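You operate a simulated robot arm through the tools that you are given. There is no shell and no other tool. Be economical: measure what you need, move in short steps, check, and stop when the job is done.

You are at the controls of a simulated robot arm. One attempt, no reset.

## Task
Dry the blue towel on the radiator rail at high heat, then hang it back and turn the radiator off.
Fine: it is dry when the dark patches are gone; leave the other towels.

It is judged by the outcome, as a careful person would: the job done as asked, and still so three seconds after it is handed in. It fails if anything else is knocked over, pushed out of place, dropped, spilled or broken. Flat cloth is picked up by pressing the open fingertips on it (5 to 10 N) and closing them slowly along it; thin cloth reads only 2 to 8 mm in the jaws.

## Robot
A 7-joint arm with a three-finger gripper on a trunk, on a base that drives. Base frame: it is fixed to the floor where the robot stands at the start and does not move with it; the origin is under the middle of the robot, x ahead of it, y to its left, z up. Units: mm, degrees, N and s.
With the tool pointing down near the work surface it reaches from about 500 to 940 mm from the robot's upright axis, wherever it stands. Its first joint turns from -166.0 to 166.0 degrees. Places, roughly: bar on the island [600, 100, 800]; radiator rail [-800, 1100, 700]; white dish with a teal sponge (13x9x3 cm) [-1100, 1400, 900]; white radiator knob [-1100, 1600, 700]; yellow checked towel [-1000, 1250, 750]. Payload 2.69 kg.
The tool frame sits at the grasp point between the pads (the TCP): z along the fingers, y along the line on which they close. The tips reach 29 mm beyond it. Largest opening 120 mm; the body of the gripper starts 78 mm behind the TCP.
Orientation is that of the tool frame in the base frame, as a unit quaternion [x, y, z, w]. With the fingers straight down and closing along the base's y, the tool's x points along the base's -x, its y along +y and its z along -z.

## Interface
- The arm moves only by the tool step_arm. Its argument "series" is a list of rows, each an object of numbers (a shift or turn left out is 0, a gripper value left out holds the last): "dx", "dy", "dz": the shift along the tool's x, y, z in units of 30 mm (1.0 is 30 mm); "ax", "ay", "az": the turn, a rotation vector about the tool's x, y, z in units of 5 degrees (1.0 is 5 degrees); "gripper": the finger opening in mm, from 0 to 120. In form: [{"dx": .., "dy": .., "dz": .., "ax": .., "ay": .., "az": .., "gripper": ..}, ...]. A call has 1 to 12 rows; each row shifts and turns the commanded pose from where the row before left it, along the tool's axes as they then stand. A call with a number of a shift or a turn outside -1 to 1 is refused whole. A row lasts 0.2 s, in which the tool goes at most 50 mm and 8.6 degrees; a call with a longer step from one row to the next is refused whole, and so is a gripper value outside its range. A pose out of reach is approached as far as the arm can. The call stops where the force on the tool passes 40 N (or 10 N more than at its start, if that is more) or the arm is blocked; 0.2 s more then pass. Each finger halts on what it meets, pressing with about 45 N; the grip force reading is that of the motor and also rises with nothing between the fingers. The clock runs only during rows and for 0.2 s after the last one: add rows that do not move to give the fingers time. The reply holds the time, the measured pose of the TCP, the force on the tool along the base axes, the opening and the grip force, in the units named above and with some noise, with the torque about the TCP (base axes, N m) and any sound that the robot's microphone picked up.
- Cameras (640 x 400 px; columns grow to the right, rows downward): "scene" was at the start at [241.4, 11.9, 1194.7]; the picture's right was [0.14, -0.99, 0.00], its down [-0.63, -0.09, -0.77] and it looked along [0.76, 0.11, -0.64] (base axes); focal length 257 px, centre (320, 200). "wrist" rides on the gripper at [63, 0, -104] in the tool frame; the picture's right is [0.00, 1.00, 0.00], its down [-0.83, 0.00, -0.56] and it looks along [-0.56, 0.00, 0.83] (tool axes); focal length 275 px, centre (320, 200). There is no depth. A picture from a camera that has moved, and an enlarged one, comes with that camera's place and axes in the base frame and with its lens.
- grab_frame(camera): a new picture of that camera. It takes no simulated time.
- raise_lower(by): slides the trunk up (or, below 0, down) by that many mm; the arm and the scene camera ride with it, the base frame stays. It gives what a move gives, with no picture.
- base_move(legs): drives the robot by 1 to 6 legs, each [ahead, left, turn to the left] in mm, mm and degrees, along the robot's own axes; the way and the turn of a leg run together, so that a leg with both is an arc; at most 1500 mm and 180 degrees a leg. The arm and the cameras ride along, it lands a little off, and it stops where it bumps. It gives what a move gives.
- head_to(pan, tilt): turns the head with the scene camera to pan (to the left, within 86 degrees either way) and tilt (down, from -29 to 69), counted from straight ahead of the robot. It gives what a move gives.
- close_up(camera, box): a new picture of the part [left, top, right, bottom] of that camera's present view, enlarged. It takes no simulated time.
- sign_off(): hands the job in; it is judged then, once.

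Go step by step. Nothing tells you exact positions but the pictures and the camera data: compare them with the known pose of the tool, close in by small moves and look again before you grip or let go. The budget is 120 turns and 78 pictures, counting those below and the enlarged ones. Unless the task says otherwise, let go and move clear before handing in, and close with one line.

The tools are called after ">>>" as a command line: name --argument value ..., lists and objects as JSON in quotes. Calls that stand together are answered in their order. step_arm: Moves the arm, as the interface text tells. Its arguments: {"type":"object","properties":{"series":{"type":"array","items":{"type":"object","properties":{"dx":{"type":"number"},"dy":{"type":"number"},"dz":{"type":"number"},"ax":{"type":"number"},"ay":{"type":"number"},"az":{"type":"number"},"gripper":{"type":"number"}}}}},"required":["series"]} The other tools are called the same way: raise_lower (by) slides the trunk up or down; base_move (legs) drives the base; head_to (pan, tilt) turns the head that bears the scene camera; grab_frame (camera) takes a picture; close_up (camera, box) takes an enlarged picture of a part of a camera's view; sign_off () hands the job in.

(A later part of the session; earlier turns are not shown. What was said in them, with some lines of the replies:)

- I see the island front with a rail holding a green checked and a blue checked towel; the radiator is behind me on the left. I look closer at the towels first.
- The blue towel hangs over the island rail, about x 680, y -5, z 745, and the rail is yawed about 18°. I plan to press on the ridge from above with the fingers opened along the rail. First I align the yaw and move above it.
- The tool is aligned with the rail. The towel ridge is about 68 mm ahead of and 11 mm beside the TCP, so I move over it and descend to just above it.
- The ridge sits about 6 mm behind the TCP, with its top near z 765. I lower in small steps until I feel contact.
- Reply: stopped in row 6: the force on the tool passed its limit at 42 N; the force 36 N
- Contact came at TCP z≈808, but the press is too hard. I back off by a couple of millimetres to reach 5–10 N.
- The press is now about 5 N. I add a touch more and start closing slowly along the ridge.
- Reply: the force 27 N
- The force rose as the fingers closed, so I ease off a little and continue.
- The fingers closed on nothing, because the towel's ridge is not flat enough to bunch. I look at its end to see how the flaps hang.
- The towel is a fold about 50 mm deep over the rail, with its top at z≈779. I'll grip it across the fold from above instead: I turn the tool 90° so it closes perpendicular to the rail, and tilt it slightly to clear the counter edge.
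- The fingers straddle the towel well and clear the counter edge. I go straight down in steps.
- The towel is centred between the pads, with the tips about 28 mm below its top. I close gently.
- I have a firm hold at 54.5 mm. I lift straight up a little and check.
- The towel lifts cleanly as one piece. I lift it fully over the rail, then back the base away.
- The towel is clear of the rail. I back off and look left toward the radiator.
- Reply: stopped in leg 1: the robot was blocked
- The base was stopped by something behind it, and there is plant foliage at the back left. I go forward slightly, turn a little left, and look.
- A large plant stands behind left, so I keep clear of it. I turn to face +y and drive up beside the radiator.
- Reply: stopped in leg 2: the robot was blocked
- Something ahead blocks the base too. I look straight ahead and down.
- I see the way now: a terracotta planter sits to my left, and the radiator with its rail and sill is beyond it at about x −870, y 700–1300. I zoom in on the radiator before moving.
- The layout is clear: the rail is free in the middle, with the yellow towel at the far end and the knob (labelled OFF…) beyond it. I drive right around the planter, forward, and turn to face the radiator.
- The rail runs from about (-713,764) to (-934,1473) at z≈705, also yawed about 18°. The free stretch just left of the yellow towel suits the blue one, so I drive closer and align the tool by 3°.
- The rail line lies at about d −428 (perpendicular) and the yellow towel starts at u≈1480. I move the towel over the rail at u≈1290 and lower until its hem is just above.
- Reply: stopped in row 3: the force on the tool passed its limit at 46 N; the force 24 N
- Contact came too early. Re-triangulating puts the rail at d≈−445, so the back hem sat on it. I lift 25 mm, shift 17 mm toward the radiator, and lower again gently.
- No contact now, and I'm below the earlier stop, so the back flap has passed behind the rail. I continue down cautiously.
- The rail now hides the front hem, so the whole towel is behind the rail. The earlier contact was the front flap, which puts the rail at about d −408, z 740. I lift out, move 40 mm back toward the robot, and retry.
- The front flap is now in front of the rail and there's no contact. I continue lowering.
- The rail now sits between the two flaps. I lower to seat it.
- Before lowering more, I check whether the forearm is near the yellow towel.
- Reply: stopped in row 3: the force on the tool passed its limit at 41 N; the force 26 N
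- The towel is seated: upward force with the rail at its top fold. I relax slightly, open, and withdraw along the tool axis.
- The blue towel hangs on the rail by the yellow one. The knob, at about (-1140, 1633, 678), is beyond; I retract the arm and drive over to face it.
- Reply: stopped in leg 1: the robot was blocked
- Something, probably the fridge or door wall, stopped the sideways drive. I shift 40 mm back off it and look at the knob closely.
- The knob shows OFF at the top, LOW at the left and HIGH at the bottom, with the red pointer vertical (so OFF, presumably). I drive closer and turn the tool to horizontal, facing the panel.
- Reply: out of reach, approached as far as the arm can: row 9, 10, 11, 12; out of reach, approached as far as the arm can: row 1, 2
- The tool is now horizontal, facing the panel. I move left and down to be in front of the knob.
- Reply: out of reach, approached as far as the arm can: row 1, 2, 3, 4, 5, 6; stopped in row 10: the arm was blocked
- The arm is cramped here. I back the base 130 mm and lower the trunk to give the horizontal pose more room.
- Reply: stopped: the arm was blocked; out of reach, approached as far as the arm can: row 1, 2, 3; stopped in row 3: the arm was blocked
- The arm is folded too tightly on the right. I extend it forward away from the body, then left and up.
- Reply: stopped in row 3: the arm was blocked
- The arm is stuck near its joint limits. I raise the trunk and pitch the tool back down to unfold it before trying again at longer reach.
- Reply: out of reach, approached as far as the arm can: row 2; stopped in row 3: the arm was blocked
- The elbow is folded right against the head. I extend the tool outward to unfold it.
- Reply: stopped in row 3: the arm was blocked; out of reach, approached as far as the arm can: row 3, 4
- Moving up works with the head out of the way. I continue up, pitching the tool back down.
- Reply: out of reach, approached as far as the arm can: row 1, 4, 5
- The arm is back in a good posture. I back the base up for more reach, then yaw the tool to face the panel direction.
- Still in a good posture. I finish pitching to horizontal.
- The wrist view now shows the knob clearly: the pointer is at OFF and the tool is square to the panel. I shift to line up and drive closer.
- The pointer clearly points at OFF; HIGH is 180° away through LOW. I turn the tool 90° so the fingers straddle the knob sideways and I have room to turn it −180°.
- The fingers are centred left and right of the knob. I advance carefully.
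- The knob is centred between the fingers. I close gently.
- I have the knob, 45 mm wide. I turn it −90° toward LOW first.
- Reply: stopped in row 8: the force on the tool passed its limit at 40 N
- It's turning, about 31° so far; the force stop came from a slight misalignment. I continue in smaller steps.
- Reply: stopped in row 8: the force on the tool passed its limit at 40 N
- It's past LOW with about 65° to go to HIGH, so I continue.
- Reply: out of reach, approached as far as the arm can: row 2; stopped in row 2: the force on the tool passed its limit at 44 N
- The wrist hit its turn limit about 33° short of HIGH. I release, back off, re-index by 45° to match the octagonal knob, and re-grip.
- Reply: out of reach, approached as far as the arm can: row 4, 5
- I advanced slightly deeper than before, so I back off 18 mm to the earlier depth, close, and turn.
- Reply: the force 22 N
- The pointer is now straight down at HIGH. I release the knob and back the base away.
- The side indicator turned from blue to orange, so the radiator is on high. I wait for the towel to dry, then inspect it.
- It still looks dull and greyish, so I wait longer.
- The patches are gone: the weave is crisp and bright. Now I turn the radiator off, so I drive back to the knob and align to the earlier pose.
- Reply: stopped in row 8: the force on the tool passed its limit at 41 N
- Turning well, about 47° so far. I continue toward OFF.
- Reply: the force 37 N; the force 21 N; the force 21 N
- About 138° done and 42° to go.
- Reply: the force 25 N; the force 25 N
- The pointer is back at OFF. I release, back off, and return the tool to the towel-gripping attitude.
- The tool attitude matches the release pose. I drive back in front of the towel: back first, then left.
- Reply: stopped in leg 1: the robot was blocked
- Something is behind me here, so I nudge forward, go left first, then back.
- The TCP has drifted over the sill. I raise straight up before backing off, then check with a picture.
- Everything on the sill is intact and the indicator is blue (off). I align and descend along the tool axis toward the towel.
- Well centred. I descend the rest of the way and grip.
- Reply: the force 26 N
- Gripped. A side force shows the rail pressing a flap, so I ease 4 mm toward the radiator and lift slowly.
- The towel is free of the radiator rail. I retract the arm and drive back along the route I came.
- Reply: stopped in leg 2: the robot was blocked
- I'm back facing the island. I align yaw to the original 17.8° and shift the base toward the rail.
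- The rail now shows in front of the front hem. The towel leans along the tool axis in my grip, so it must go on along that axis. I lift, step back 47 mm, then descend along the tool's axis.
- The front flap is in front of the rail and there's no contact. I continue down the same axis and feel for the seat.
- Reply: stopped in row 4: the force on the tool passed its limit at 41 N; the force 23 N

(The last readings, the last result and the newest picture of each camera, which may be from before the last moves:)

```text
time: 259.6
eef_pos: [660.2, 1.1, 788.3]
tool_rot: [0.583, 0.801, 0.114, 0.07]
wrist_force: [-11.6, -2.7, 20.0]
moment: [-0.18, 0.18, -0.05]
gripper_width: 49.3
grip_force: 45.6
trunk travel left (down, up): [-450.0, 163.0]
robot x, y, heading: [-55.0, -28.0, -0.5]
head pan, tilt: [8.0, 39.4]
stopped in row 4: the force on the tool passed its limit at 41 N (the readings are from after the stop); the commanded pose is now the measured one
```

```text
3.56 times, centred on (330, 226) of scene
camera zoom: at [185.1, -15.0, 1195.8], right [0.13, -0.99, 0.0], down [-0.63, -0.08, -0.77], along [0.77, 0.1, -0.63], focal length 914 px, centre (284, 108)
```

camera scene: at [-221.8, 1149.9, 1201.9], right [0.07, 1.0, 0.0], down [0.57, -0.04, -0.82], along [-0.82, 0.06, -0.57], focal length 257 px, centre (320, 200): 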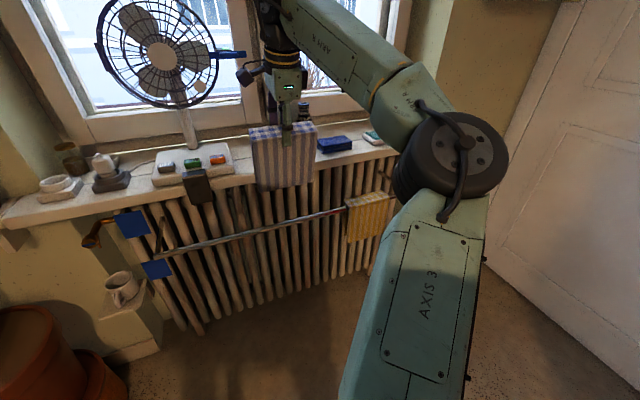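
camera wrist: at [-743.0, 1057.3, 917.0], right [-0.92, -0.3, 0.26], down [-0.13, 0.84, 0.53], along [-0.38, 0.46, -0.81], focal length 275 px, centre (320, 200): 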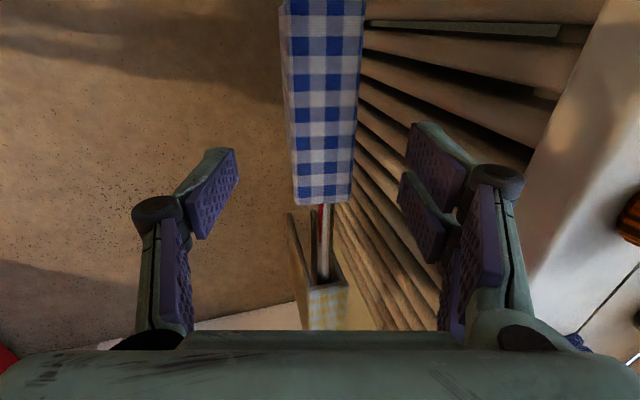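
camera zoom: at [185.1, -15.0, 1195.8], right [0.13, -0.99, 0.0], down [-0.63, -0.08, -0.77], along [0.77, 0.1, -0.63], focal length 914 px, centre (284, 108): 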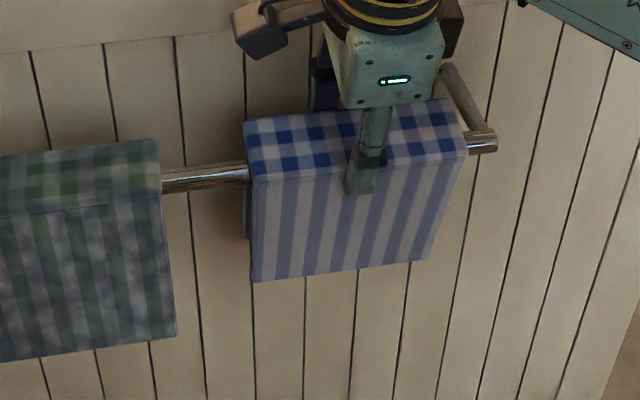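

Seated at z 788 with the rail under the fold, just as at the start. I ease off and open the fingers.

>>> step_arm --series '[{"dz": -0.05}, {"gripper": 56}, {"gripper": 66}, {"gripper": 76}, {"gripper": 84}, {}, {}]'

>>> step_arm --series '[{"dz": -0.4}, {"dz": -0.5}, {"dz": -0.8}, {"dz": -1}, {"dz": -1}, {"dz": -1}, {"dz": -1}, {}, {}, {}]'

>>> close_up --camera "scene" --box '[180, 150, 440, 312]'

```text
time: 261.2
eef_pos: [663.8, 0.2, 787.2]
tool_rot: [0.584, 0.801, 0.113, 0.068]
wrist_force: [-0.4, 0.3, -0.4]
moment: [0.0, 0.0, 0.01]
gripper_width: 83.9
grip_force: 0.1
trunk travel left (down, up): [-450.0, 163.0]
robot x, y, heading: [-52.3, -25.8, -0.7]
head pan, tilt: [8.0, 39.4]
```

```text
time: 263.4
eef_pos: [622.3, -17.2, 951.2]
tool_rot: [0.584, 0.801, 0.112, 0.067]
wrist_force: [-0.1, -0.1, -0.6]
moment: [0.02, -0.02, -0.01]
gripper_width: 84.1
grip_force: 0.1
trunk travel left (down, up): [-450.0, 163.0]
robot x, y, heading: [-53.3, -22.9, -0.4]
head pan, tilt: [8.0, 39.4]
```

```text
2.46 times, centred on (310, 231) of scene
camera zoom: at [187.6, -14.7, 1195.3], right [0.13, -0.99, 0.0], down [-0.63, -0.08, -0.77], along [0.77, 0.1, -0.63], focal length 633 px, centre (345, 124)
```

zoom: 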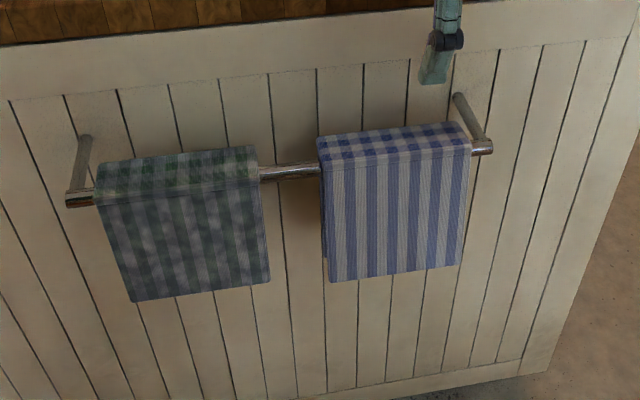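

The blue towel hangs on the island rail, dry and in its original place. The green towel is untouched, the radiator is off and the gripper is clear, so I hand in.

>>> sign_off

```text
The job is handed in.
```

The blue towel was dried on the radiator rail at high heat until the dark patches on the sides I could see were gone. It is back on the island rail, the radiator is off, and the other towels were left alone.
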